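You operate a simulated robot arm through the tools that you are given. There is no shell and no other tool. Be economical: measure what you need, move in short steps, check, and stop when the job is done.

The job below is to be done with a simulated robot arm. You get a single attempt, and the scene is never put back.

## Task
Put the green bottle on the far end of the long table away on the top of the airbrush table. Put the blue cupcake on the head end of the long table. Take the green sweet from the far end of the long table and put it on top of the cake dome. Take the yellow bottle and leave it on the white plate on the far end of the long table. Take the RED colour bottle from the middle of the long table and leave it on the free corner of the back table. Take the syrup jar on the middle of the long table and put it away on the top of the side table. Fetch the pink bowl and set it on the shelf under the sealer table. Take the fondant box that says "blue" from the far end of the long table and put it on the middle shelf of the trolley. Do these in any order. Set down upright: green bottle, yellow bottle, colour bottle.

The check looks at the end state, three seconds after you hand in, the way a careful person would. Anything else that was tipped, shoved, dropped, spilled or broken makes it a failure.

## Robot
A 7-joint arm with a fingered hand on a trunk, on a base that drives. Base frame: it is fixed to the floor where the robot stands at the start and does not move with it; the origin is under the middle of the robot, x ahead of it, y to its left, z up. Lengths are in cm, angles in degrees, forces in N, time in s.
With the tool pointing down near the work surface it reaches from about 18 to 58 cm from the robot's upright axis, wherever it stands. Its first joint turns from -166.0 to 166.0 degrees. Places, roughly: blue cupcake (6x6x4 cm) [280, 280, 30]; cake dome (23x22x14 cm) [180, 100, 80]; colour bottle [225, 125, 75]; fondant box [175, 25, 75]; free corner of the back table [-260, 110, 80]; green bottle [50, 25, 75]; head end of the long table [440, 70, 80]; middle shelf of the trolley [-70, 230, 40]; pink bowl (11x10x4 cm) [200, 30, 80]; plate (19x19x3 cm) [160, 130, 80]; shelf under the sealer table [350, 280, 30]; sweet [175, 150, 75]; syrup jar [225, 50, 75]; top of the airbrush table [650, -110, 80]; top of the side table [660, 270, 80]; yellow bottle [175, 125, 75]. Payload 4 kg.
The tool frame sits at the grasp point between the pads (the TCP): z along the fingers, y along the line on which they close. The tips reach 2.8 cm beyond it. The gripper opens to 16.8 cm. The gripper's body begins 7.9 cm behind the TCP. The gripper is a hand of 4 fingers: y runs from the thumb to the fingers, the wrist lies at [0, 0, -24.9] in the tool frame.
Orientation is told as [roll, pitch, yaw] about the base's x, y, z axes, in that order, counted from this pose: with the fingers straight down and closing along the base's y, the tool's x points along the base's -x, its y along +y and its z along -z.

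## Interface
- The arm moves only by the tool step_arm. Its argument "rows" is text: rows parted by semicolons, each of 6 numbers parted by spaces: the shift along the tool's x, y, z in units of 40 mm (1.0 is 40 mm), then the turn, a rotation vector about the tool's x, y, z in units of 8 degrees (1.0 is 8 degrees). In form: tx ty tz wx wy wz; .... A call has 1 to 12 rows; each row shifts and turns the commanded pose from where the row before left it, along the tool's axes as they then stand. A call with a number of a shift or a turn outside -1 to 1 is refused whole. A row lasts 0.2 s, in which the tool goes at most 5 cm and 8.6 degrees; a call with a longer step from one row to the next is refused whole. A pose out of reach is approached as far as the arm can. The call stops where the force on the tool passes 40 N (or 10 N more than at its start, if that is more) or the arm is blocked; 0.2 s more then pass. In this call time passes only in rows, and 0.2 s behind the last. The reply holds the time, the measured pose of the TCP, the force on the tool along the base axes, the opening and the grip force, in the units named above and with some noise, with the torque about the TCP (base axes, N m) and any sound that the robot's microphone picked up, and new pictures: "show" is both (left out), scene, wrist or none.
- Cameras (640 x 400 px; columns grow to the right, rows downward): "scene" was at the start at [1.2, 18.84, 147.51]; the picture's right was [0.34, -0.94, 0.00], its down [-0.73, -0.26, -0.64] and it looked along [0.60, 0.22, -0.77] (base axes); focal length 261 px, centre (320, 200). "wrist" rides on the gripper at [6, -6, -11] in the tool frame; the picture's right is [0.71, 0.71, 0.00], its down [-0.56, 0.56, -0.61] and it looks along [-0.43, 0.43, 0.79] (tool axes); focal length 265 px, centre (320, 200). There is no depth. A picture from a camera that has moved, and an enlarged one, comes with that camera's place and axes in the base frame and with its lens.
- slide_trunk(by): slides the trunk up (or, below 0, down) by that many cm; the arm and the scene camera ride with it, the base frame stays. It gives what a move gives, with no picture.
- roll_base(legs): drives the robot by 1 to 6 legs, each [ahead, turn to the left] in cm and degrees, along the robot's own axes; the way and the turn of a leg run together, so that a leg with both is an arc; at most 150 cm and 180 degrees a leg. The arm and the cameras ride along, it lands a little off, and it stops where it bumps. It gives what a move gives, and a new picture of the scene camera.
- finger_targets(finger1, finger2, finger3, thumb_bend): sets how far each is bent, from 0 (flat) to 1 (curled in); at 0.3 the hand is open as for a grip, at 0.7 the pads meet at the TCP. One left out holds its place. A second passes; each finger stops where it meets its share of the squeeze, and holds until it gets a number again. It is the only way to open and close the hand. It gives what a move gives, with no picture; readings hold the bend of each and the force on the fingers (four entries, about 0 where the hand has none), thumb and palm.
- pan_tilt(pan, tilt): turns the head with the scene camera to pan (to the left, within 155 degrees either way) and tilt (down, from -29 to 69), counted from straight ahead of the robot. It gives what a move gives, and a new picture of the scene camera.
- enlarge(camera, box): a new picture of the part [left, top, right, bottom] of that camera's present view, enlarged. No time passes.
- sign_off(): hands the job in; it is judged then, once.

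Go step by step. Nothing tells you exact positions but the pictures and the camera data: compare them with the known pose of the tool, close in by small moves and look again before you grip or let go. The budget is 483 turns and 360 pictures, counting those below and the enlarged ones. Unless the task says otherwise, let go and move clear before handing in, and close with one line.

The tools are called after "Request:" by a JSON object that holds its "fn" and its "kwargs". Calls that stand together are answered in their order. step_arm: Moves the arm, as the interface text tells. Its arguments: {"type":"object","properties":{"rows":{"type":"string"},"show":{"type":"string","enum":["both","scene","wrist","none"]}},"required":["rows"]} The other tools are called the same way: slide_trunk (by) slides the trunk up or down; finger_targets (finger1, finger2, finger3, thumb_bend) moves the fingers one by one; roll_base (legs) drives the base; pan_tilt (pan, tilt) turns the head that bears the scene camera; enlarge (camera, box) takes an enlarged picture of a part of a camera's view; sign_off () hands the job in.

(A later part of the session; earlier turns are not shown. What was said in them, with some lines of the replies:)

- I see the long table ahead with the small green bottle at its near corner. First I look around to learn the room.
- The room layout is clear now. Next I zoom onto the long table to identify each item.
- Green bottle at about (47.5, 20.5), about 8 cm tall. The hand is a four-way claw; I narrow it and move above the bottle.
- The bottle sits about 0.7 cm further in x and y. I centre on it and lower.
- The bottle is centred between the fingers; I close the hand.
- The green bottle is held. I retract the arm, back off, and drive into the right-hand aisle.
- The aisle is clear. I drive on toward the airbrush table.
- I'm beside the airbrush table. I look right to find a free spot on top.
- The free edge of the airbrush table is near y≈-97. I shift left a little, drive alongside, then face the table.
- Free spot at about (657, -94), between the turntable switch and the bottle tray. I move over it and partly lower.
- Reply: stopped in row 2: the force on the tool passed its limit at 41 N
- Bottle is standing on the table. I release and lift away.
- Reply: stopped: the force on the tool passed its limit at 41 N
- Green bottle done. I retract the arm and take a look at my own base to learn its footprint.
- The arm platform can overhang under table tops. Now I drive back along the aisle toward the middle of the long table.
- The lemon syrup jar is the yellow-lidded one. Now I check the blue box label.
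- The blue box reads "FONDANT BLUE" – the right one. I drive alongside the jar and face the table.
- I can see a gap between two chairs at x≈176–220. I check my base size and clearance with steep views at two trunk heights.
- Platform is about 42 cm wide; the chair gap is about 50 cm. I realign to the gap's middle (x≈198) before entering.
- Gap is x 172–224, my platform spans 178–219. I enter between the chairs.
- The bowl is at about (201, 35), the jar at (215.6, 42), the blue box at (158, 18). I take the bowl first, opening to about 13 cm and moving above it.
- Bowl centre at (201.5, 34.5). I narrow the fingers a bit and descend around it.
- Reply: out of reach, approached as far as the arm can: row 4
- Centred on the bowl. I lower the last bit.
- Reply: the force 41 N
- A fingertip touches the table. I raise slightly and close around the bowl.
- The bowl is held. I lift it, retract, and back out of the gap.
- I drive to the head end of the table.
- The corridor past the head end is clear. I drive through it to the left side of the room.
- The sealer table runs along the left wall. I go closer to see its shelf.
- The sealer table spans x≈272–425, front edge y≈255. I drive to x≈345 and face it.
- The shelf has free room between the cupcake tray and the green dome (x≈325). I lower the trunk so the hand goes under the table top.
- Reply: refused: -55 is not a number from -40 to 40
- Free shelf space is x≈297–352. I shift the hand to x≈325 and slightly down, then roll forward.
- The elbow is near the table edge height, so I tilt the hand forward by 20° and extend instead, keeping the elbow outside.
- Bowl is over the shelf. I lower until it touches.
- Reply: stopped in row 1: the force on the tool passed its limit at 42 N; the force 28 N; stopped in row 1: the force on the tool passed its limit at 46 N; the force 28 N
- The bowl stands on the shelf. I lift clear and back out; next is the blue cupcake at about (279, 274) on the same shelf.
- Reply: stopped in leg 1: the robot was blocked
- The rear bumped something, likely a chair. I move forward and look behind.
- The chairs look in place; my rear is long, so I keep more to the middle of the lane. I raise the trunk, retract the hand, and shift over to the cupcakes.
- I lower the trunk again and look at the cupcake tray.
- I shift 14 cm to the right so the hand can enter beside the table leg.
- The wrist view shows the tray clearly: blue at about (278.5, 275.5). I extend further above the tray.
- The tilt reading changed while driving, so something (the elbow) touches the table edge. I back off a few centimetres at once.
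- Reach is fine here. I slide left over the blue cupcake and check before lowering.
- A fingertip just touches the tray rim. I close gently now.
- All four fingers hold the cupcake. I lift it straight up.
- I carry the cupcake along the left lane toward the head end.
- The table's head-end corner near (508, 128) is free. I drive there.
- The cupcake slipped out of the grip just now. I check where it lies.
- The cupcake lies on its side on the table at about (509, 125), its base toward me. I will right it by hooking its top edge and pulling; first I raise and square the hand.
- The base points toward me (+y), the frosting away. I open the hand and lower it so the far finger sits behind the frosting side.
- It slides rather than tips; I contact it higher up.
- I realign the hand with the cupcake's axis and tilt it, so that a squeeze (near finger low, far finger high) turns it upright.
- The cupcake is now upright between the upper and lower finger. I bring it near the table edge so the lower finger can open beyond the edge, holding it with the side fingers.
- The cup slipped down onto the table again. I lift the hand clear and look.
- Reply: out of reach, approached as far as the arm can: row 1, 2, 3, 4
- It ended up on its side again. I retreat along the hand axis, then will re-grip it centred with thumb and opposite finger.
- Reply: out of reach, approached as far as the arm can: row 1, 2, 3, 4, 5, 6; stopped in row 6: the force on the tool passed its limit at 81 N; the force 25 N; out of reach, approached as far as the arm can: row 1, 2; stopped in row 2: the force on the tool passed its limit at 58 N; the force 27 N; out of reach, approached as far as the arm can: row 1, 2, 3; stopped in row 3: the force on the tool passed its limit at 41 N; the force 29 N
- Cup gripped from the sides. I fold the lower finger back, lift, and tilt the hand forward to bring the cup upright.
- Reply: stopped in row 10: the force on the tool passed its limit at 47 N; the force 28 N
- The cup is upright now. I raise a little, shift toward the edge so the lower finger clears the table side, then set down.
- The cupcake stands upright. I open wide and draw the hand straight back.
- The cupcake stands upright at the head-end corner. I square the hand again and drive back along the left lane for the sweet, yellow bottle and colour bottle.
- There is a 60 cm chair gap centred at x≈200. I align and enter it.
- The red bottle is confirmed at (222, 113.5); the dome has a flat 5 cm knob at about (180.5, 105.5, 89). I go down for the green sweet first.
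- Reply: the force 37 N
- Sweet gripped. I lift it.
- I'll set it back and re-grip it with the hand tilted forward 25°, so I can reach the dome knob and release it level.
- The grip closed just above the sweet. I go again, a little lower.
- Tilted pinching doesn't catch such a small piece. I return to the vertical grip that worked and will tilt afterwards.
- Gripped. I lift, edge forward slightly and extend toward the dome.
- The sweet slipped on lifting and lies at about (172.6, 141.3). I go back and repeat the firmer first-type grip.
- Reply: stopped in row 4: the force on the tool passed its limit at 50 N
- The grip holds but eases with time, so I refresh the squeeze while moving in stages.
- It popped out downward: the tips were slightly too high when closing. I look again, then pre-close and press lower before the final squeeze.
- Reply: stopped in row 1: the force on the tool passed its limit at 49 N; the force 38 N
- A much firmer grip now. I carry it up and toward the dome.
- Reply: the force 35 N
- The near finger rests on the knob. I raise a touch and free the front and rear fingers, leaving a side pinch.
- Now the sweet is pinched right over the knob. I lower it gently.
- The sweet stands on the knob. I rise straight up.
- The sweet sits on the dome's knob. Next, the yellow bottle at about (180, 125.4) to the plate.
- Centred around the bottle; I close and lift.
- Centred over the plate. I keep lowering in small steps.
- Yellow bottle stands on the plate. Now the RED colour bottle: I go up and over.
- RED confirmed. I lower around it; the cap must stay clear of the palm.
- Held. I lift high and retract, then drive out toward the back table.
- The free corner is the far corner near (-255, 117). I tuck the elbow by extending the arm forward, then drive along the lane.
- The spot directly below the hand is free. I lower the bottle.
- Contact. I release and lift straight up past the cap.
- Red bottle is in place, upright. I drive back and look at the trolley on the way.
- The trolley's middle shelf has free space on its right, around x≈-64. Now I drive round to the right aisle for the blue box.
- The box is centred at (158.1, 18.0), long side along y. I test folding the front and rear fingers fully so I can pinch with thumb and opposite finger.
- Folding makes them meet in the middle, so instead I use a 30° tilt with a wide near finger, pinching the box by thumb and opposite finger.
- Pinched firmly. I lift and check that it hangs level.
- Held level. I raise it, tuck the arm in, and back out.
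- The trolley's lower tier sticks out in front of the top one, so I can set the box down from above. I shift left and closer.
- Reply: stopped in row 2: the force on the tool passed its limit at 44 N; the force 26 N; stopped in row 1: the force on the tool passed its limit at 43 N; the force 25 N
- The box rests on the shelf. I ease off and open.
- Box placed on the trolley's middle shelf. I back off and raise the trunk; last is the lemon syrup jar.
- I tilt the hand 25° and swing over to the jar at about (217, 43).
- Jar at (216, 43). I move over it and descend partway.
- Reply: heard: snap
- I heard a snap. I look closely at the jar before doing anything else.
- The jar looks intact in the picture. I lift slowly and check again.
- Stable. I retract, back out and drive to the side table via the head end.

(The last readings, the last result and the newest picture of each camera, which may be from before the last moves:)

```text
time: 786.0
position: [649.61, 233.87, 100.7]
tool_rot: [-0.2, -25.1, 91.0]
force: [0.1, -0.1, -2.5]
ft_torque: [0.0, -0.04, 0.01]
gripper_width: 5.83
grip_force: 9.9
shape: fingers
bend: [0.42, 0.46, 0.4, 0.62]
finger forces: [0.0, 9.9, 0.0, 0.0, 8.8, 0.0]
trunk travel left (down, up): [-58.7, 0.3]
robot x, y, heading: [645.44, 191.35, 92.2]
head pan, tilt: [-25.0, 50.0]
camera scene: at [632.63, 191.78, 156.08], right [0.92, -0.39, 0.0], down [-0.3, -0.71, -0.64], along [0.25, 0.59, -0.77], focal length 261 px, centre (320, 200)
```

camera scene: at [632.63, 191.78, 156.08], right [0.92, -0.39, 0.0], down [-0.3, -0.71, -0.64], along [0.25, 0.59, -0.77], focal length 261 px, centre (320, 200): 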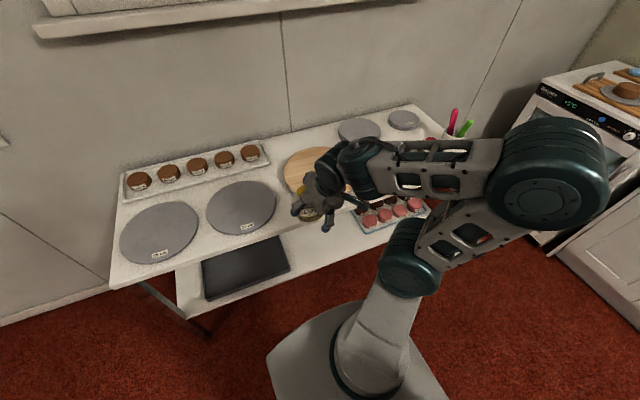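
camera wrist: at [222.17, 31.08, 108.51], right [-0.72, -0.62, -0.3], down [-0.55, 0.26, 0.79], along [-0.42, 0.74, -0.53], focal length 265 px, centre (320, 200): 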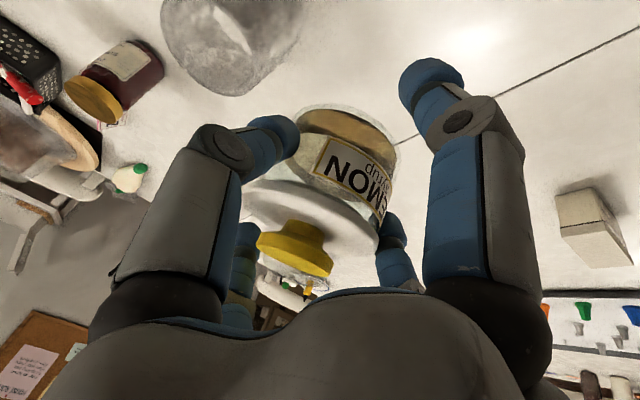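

I see a free gap at the front, around (648, 248). I bring the jar above it.

Request:
{"fn": "step_arm", "kwargs": {"rows": "-0.75 -0.02 0.35 0 0 0;-0.75 -0.02 0.35 0 0 0;-0.75 -0.02 0.35 0 0 0;-0.75 -0.02 0.35 0 0 0"}}

Request:
{"fn": "pan_tilt", "kwargs": {"pan": 5, "tilt": 55}}

```text
time: 787.0
position: [649.69, 247.17, 100.65]
tool_rot: [-0.1, -25.3, 91.0]
force: [-0.3, -0.6, -3.5]
ft_torque: [-0.08, -0.06, 0.0]
gripper_width: 5.85
grip_force: 9.4
shape: fingers
bend: [0.42, 0.46, 0.4, 0.62]
finger forces: [0.0, 10.1, 0.0, 0.1, 8.8, 0.0]
trunk travel left (down, up): [-58.7, 0.3]
robot x, y, heading: [645.62, 191.45, 92.1]
head pan, tilt: [-25.0, 50.0]
camera scene: at [632.61, 191.86, 156.08], right [0.92, -0.39, 0.0], down [-0.3, -0.71, -0.64], along [0.25, 0.59, -0.77], focal length 261 px, centre (320, 200)
camera wrist: at [655.88, 237.35, 108.2], right [-0.7, -0.65, -0.3], down [-0.56, 0.23, 0.79], along [-0.45, 0.72, -0.53], focal length 265 px, centre (320, 200)
```

scene: 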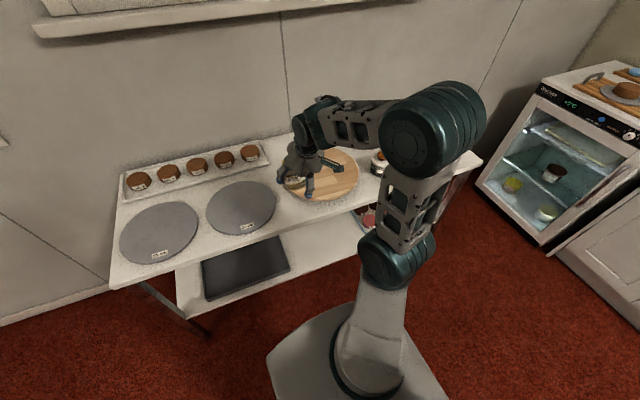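
wrist: 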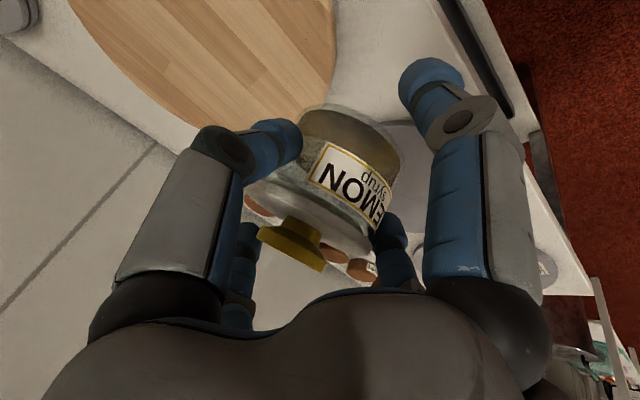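

```text
time: 787.9
position: [649.65, 247.16, 100.77]
tool_rot: [-0.2, -25.2, 91.0]
force: [0.5, -1.0, -3.7]
ft_torque: [-0.04, -0.07, -0.03]
gripper_width: 5.81
grip_force: 9.3
shape: fingers
bend: [0.42, 0.46, 0.4, 0.62]
finger forces: [0.0, 9.9, 0.0, 0.1, 8.8, 0.0]
trunk travel left (down, up): [-58.7, 0.3]
robot x, y, heading: [645.69, 191.31, 92.6]
head pan, tilt: [5.0, 55.0]
camera scene: at [628.76, 191.85, 155.43], right [0.99, 0.12, 0.0], down [0.1, -0.81, -0.57], along [-0.07, 0.57, -0.82], focal length 261 px, centre (320, 200)
```

scene: 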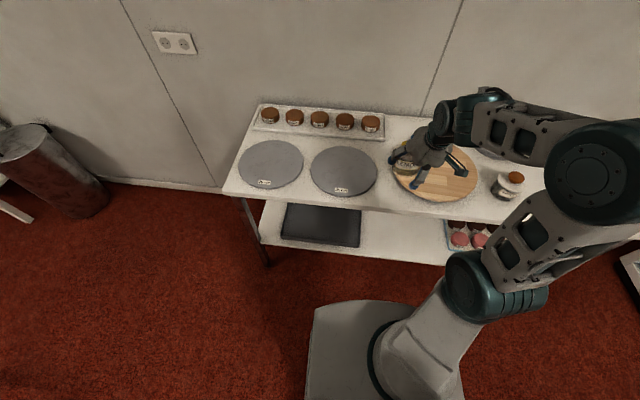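

The gap there is tight. I retract and check the table's right end for a roomier spot.

Request:
{"fn": "step_arm", "kwargs": {"rows": "0.75 0 -0.35 0 0 0;0.75 0 -0.35 0 0 0;0.75 0 -0.35 0 0 0;0.75 0 -0.35 0 0 0", "show": "none"}}

Request:
{"fn": "roll_base", "kwargs": {"legs": [[0, -92], [55, 0], [0, 90]]}}

```text
time: 788.9
position: [649.84, 233.98, 100.67]
tool_rot: [0.0, -25.2, 90.8]
force: [-0.5, -0.2, -2.4]
ft_torque: [-0.03, -0.07, 0.02]
gripper_width: 5.82
grip_force: 9.2
shape: fingers
bend: [0.42, 0.46, 0.4, 0.62]
finger forces: [0.0, 9.9, 0.0, 0.0, 8.7, 0.0]
trunk travel left (down, up): [-58.7, 0.3]
robot x, y, heading: [645.35, 191.64, 91.9]
head pan, tilt: [5.0, 55.0]
```

```text
time: 799.7
position: [707.09, 234.56, 100.68]
tool_rot: [-0.1, -25.2, 87.7]
force: [-0.7, -1.0, -2.5]
ft_torque: [-0.06, -0.1, -0.01]
gripper_width: 5.82
grip_force: 9.5
shape: fingers
bend: [0.42, 0.46, 0.4, 0.62]
finger forces: [0.0, 9.7, 0.1, 0.0, 8.6, 0.0]
trunk travel left (down, up): [-58.7, 0.3]
robot x, y, heading: [700.71, 192.09, 88.7]
head pan, tilt: [5.0, 55.0]
camera scene: at [683.64, 193.55, 155.43], right [1.0, 0.07, 0.0], down [0.06, -0.82, -0.57], along [-0.04, 0.57, -0.82], focal length 261 px, centre (320, 200)
```

scene: 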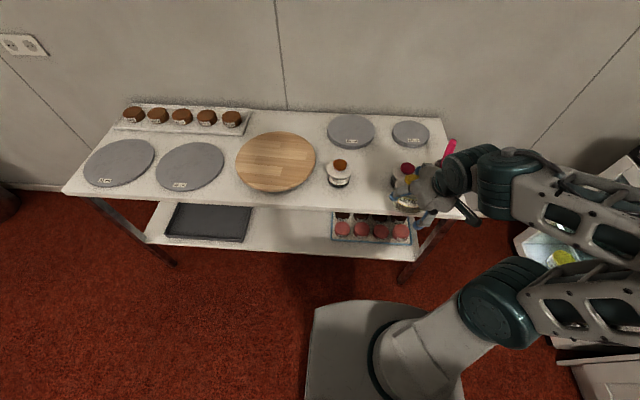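

There is a clear spot at about (698, 250) between two pots. I bring the jar over it.

Request:
{"fn": "step_arm", "kwargs": {"rows": "-0.66 0.36 0.305 0 0 0;-0.66 0.36 0.305 0 0 0;-0.66 0.36 0.305 0 0 0;-0.66 0.36 0.305 0 0 0;-0.66 0.36 0.305 0 0 0"}}

Request:
{"fn": "enlarge", "kwargs": {"camera": "scene", "box": [300, 120, 460, 220]}}

```text
time: 800.9
position: [700.54, 249.47, 100.53]
tool_rot: [-0.1, -25.1, 87.8]
force: [0.2, 0.0, -3.2]
ft_torque: [-0.09, -0.03, 0.0]
gripper_width: 5.81
grip_force: 9.1
shape: fingers
bend: [0.42, 0.46, 0.4, 0.62]
finger forces: [0.0, 9.8, 0.1, 0.1, 8.6, 0.1]
trunk travel left (down, up): [-58.7, 0.3]
robot x, y, heading: [700.65, 192.18, 88.9]
head pan, tilt: [5.0, 55.0]
camera scene: at [683.61, 193.6, 155.42], right [1.0, 0.07, 0.0], down [0.06, -0.82, -0.57], along [-0.04, 0.57, -0.82], focal length 261 px, centre (320, 200)
camera wrist: at [706.24, 239.13, 108.07], right [-0.73, -0.61, -0.3], down [-0.55, 0.27, 0.79], along [-0.4, 0.75, -0.53], focal length 265 px, centre (320, 200)
```

scene: 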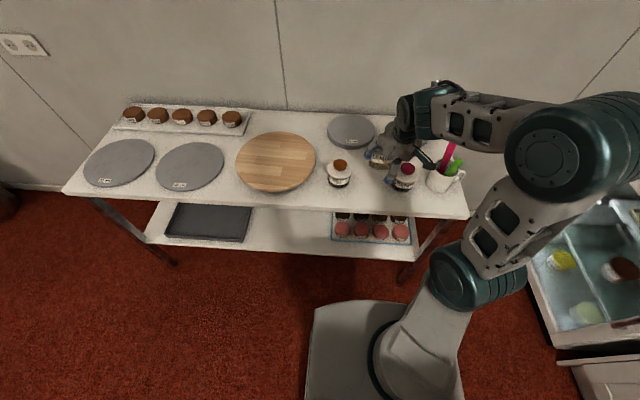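
wrist: 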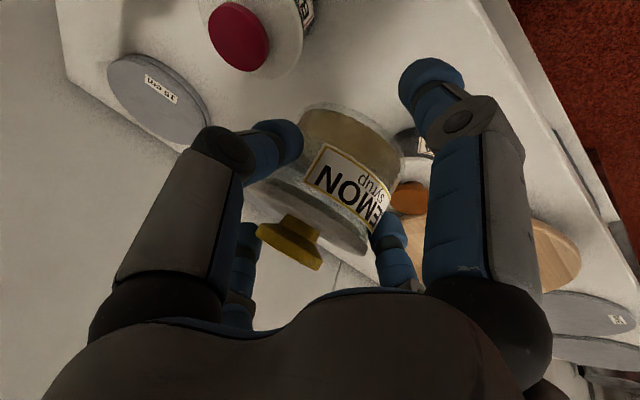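

```text
4.00 times, centred on (380, 170) of scene
camera zoom: at [683.61, 193.6, 155.42], right [1.0, 0.07, 0.0], down [0.06, -0.82, -0.57], along [-0.04, 0.57, -0.82], focal length 1046 px, centre (80, 320)
```

zoom: 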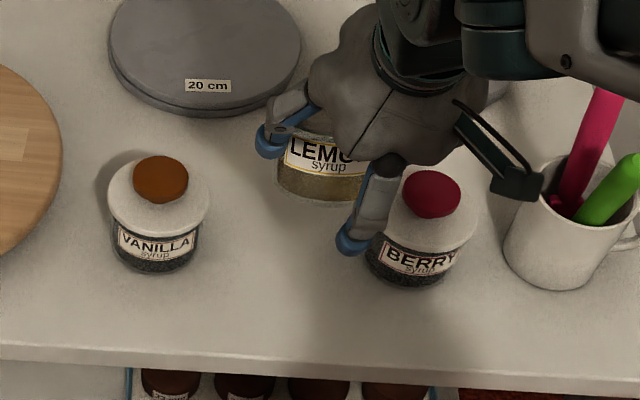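

The lemon jar fits right between VANILLA and BERRY syrup. I lower it.

Request:
{"fn": "step_arm", "kwargs": {"rows": "0.29 0 0.62 0 0 0;0.29 0 0.62 0 0 0;0.29 0 0.62 0 0 0"}}

Request:
{"fn": "enlarge", "kwargs": {"camera": "scene", "box": [300, 120, 460, 220]}}

```text
time: 801.7
position: [700.63, 249.37, 92.34]
tool_rot: [-0.1, -25.1, 87.6]
force: [-0.2, 0.6, -3.1]
ft_torque: [-0.06, -0.01, 0.0]
gripper_width: 5.8
grip_force: 9.3
shape: fingers
bend: [0.42, 0.46, 0.4, 0.62]
finger forces: [0.0, 9.7, 0.1, 0.1, 8.5, 0.0]
trunk travel left (down, up): [-58.7, 0.3]
robot x, y, heading: [700.58, 191.64, 88.9]
head pan, tilt: [5.0, 55.0]
camera scene: at [683.64, 193.57, 155.43], right [1.0, 0.07, 0.0], down [0.06, -0.82, -0.57], along [-0.04, 0.57, -0.82], focal length 261 px, centre (320, 200)
camera wrist: at [706.32, 239.13, 99.86], right [-0.73, -0.61, -0.3], down [-0.55, 0.27, 0.79], along [-0.4, 0.75, -0.53], focal length 265 px, centre (320, 200)
```

scene: 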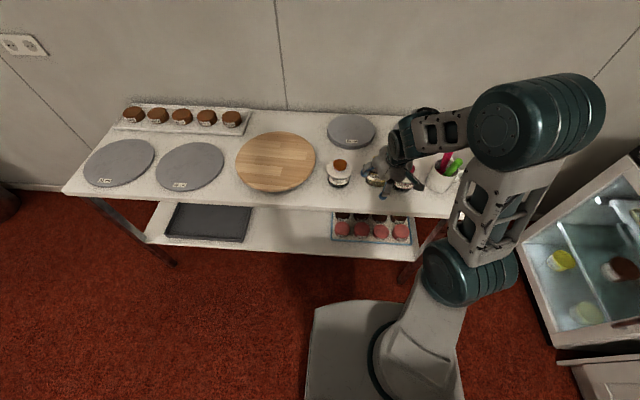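
wrist: 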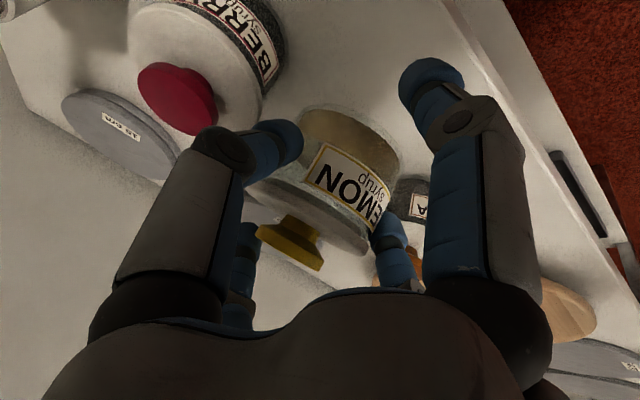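

```text
4.00 times, centred on (380, 170) of scene
camera zoom: at [683.64, 193.57, 155.43], right [1.0, 0.07, 0.0], down [0.06, -0.82, -0.57], along [-0.04, 0.57, -0.82], focal length 1046 px, centre (80, 320)
```

zoom: 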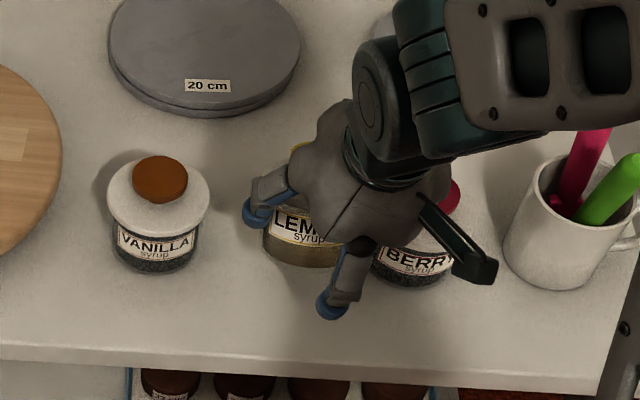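

Request:
{"fn": "step_arm", "kwargs": {"rows": "0 0.2 0 0 0 0;0.22 0 0.47 0 0 0;0.17 0 0.36 0 0 0", "show": "none"}}

Request:
{"fn": "step_arm", "kwargs": {"rows": "0.04 0 0.09 0 0 0;0.04 0 0.09 0 0 0", "show": "none"}}

Request:
{"fn": "step_arm", "kwargs": {"rows": "0.04 0 0.09 0 0 0", "show": "none"}}

```text
time: 802.5
position: [699.71, 249.52, 88.77]
tool_rot: [-0.1, -25.3, 87.7]
force: [0.1, 0.9, -3.2]
ft_torque: [-0.04, -0.05, 0.02]
gripper_width: 5.82
grip_force: 8.9
shape: fingers
bend: [0.42, 0.46, 0.4, 0.62]
finger forces: [0.1, 9.5, 0.0, 0.0, 8.6, 0.0]
trunk travel left (down, up): [-58.7, 0.3]
robot x, y, heading: [700.48, 192.23, 89.0]
head pan, tilt: [5.0, 55.0]
```

```text
time: 803.1
position: [699.68, 249.51, 88.1]
tool_rot: [-0.1, -25.2, 87.6]
force: [-0.5, -0.3, -2.2]
ft_torque: [-0.03, -0.06, 0.01]
gripper_width: 5.79
grip_force: 9.7
shape: fingers
bend: [0.42, 0.46, 0.4, 0.62]
finger forces: [0.1, 9.8, 0.0, 0.1, 8.9, 0.0]
trunk travel left (down, up): [-58.7, 0.3]
robot x, y, heading: [700.4, 192.03, 88.5]
head pan, tilt: [5.0, 55.0]
```

```text
time: 803.5
position: [699.64, 249.54, 87.69]
tool_rot: [-0.1, -25.3, 87.7]
force: [-0.3, -0.7, -1.4]
ft_torque: [-0.02, -0.03, 0.01]
gripper_width: 5.8
grip_force: 9.5
shape: fingers
bend: [0.42, 0.46, 0.4, 0.62]
finger forces: [0.0, 9.9, 0.0, 0.0, 8.9, 0.0]
trunk travel left (down, up): [-58.7, 0.3]
robot x, y, heading: [700.68, 192.48, 88.7]
head pan, tilt: [5.0, 55.0]
```

Request:
{"fn": "step_arm", "kwargs": {"rows": "0.04 0 0.08 0 0 0", "show": "wrist"}}

Request:
{"fn": "step_arm", "kwargs": {"rows": "0.04 0 0.08 0 0 0", "show": "none"}}

Request:
{"fn": "step_arm", "kwargs": {"rows": "0.04 0 0.08 0 0 0", "show": "none"}}

```text
time: 803.9
position: [699.72, 249.49, 87.35]
tool_rot: [-0.1, -25.2, 87.7]
force: [-0.3, -1.1, 0.7]
ft_torque: [0.07, 0.01, 0.05]
gripper_width: 5.79
grip_force: 9.9
shape: fingers
bend: [0.42, 0.46, 0.4, 0.62]
finger forces: [0.1, 10.2, 0.0, 0.0, 9.3, 0.0]
trunk travel left (down, up): [-58.7, 0.3]
robot x, y, heading: [700.5, 191.68, 88.7]
head pan, tilt: [5.0, 55.0]
camera wrist: at [705.28, 239.09, 94.83], right [-0.73, -0.61, -0.3], down [-0.55, 0.27, 0.79], along [-0.4, 0.75, -0.53], focal length 265 px, centre (320, 200)
```

wrist: 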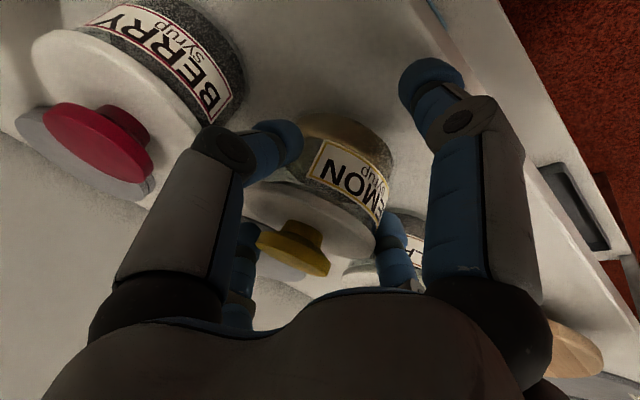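

```text
time: 804.3
position: [699.74, 249.42, 87.02]
tool_rot: [-0.1, -25.1, 87.8]
force: [-1.1, -1.6, 1.5]
ft_torque: [0.11, 0.06, 0.04]
gripper_width: 5.8
grip_force: 10.0
shape: fingers
bend: [0.42, 0.46, 0.4, 0.62]
finger forces: [0.0, 11.0, 0.0, 0.0, 9.4, 0.1]
trunk travel left (down, up): [-58.7, 0.3]
robot x, y, heading: [700.74, 191.83, 88.8]
head pan, tilt: [5.0, 55.0]
```

```text
time: 804.7
position: [699.71, 249.33, 86.65]
tool_rot: [-0.2, -25.3, 87.6]
force: [-0.5, -1.9, 4.0]
ft_torque: [0.14, 0.18, 0.07]
gripper_width: 5.8
grip_force: 10.8
shape: fingers
bend: [0.42, 0.46, 0.4, 0.62]
finger forces: [0.0, 11.4, 0.7, 0.0, 9.8, 0.0]
trunk travel left (down, up): [-58.7, 0.3]
robot x, y, heading: [700.06, 192.52, 89.1]
head pan, tilt: [5.0, 55.0]
```

Request:
{"fn": "step_arm", "kwargs": {"rows": "0.03 0 0.06 0 0 0", "show": "wrist"}}

Request:
{"fn": "enlarge", "kwargs": {"camera": "scene", "box": [300, 120, 460, 220]}}

```text
time: 805.1
position: [699.66, 249.35, 86.44]
tool_rot: [-0.2, -25.2, 87.6]
force: [0.5, -2.9, 6.9]
ft_torque: [0.22, 0.34, 0.1]
gripper_width: 5.79
grip_force: 11.6
shape: fingers
bend: [0.42, 0.46, 0.39, 0.62]
finger forces: [0.0, 12.2, 1.0, 0.0, 10.5, 0.1]
trunk travel left (down, up): [-58.7, 0.3]
robot x, y, heading: [700.68, 192.28, 89.0]
head pan, tilt: [5.0, 55.0]
camera wrist: at [705.39, 238.95, 93.88], right [-0.73, -0.61, -0.3], down [-0.55, 0.27, 0.79], along [-0.4, 0.75, -0.53], focal length 265 px, centre (320, 200)
```

wrist: 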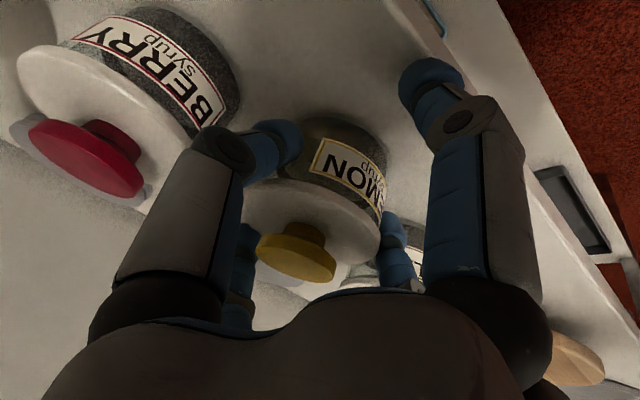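

```text
4.00 times, centred on (380, 170) of scene
camera zoom: at [683.66, 193.41, 155.44], right [1.0, 0.07, 0.0], down [0.05, -0.82, -0.57], along [-0.04, 0.57, -0.82], focal length 1046 px, centre (80, 320)
```

zoom: 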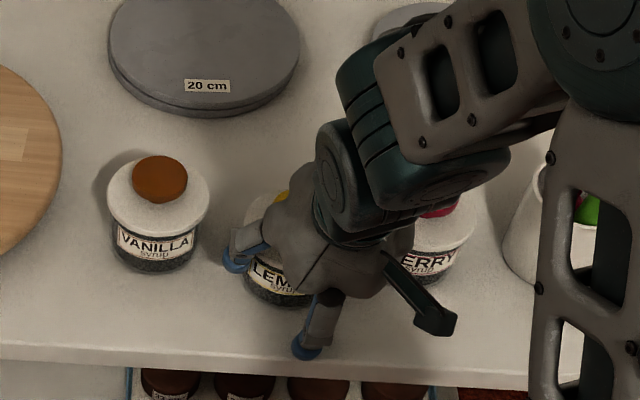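

Touching down. I release gently.

Request:
{"fn": "finger_targets", "kwargs": {"finger3": 0.3}}

Request:
{"fn": "finger_targets", "kwargs": {"finger2": 0.42, "thumb_bend": 0.55}}

Request:
{"fn": "enlarge", "kwargs": {"camera": "wrist", "box": [0, 0, 640, 400]}}

```text
time: 806.1
position: [699.74, 249.3, 86.35]
tool_rot: [-0.1, -25.2, 87.8]
force: [0.2, -3.1, 5.6]
ft_torque: [0.14, 0.32, 0.1]
gripper_width: 5.82
grip_force: 11.1
shape: fingers
bend: [0.42, 0.46, 0.3, 0.62]
finger forces: [0.0, 11.5, 0.1, 0.0, 11.1, 0.0]
trunk travel left (down, up): [-58.7, 0.3]
robot x, y, heading: [700.72, 192.37, 89.2]
head pan, tilt: [5.0, 55.0]
```

```text
time: 807.1
position: [699.79, 249.35, 86.21]
tool_rot: [-0.2, -25.3, 87.6]
force: [0.5, -1.4, 2.5]
ft_torque: [-0.11, 0.01, 0.0]
gripper_width: 6.46
grip_force: 1.0
shape: fingers
bend: [0.42, 0.42, 0.3, 0.55]
finger forces: [1.6, 0.1, 0.1, 0.0, 0.1, 0.0]
trunk travel left (down, up): [-58.7, 0.3]
robot x, y, heading: [700.43, 192.09, 88.9]
head pan, tilt: [5.0, 55.0]
heard: snap
```

```text
1.00 times, centred on (320, 200) of wrist (not enlarged: the box is as wide or as high as the picture)
camera zoom: at [705.37, 239.0, 93.84], right [-0.73, -0.61, -0.3], down [-0.55, 0.27, 0.79], along [-0.4, 0.75, -0.53], focal length 265 px, centre (320, 200)
```

zoom: 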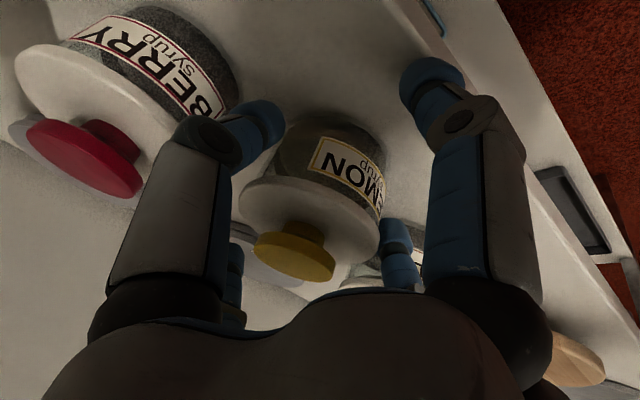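

Jar is standing. I raise slowly.

Request:
{"fn": "finger_targets", "kwargs": {"thumb_bend": 0.52, "finger2": 0.4}}

Request:
{"fn": "step_arm", "kwargs": {"rows": "-0.1 0 -0.22 0 0 0;-0.15 0 -0.32 0 0 0;-0.2 0 -0.43 0 0 0;-0.3 0 -0.65 0 0 0;-0.3 0 -0.65 0 0 0;-0.3 0 -0.65 0 0 0"}}

Request:
{"fn": "enlarge", "kwargs": {"camera": "scene", "box": [300, 120, 460, 220]}}

```text
time: 808.1
position: [699.66, 249.26, 86.3]
tool_rot: [-0.2, -25.2, 87.7]
force: [-0.5, -0.6, 2.5]
ft_torque: [-0.12, 0.0, 0.0]
gripper_width: 6.77
grip_force: 0.6
shape: fingers
bend: [0.42, 0.4, 0.3, 0.52]
finger forces: [1.4, 0.0, 0.0, 0.0, 0.1, 0.0]
trunk travel left (down, up): [-58.7, 0.3]
robot x, y, heading: [700.59, 191.84, 88.8]
head pan, tilt: [5.0, 55.0]
```

```text
time: 809.5
position: [699.56, 249.15, 99.29]
tool_rot: [-0.1, -25.3, 87.7]
force: [-0.4, -0.2, 0.0]
ft_torque: [0.0, 0.0, 0.01]
gripper_width: 6.77
grip_force: 0.1
shape: fingers
bend: [0.42, 0.4, 0.3, 0.52]
finger forces: [0.0, 0.0, 0.0, 0.0, 0.0, 0.1]
trunk travel left (down, up): [-58.7, 0.3]
robot x, y, heading: [700.58, 191.94, 88.7]
head pan, tilt: [5.0, 55.0]
camera scene: at [683.65, 193.5, 155.43], right [1.0, 0.07, 0.0], down [0.06, -0.82, -0.57], along [-0.04, 0.57, -0.82], focal length 261 px, centre (320, 200)
camera wrist: at [705.26, 238.88, 106.73], right [-0.73, -0.61, -0.3], down [-0.55, 0.27, 0.79], along [-0.4, 0.75, -0.53], focal length 265 px, centre (320, 200)
```

scene: 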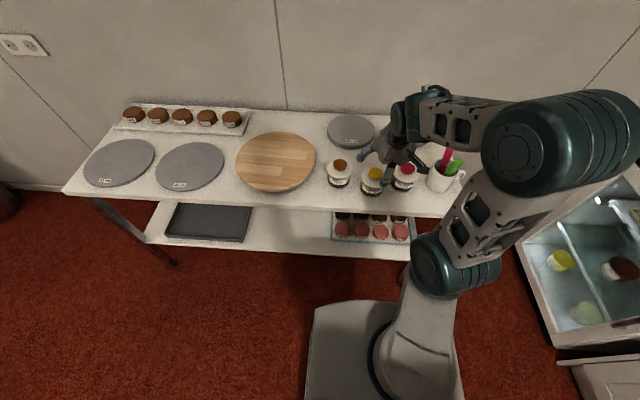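
wrist: 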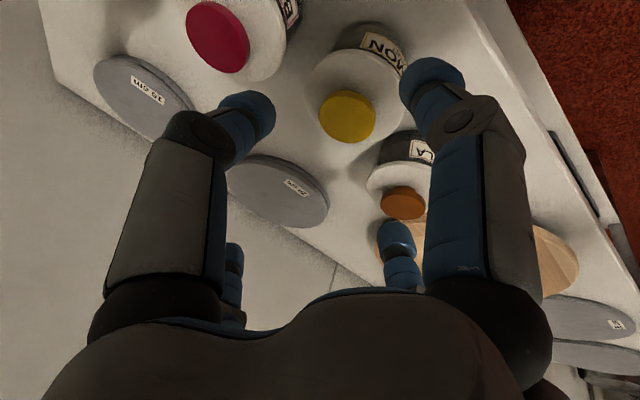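

```text
4.00 times, centred on (380, 170) of scene
camera zoom: at [683.65, 193.5, 155.43], right [1.0, 0.07, 0.0], down [0.06, -0.82, -0.57], along [-0.04, 0.57, -0.82], focal length 1046 px, centre (80, 320)
```

zoom: 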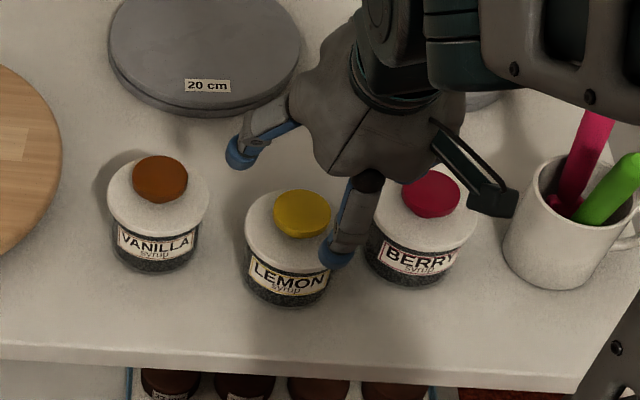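

All eight items are placed. I move the hand clear before handing in.

Request:
{"fn": "step_arm", "kwargs": {"rows": "0 0 -0.6 0 0 0;0.7 0 -0.4 0 0 0;0.75 0 -0.35 0 0 0;0.75 0 -0.35 0 0 0;0.75 0 -0.35 0 0 0", "show": "none"}}

Request:
{"fn": "sign_off", "kwargs": {}}

```text
time: 810.7
position: [699.3, 235.21, 101.62]
tool_rot: [-0.1, -25.2, 87.4]
force: [-0.2, -0.3, 0.3]
ft_torque: [0.0, 0.04, 0.0]
gripper_width: 6.77
grip_force: 0.1
shape: fingers
bend: [0.42, 0.4, 0.3, 0.52]
finger forces: [0.1, 0.1, 0.0, 0.1, 0.0, 0.0]
trunk travel left (down, up): [-58.7, 0.3]
robot x, y, heading: [700.68, 191.77, 89.0]
head pan, tilt: [5.0, 55.0]
```

```text
The job is handed in.
```

All eight items are in their places, with the three bottles upright. Along the way the cupcake fell on its side twice on the long table and I stood it back up, the sweet slipped a few times before I set it on the dome knob, I bumped a chair and touched the sealer table, and the syrup jar snapped audibly when gripped and released but looks intact.
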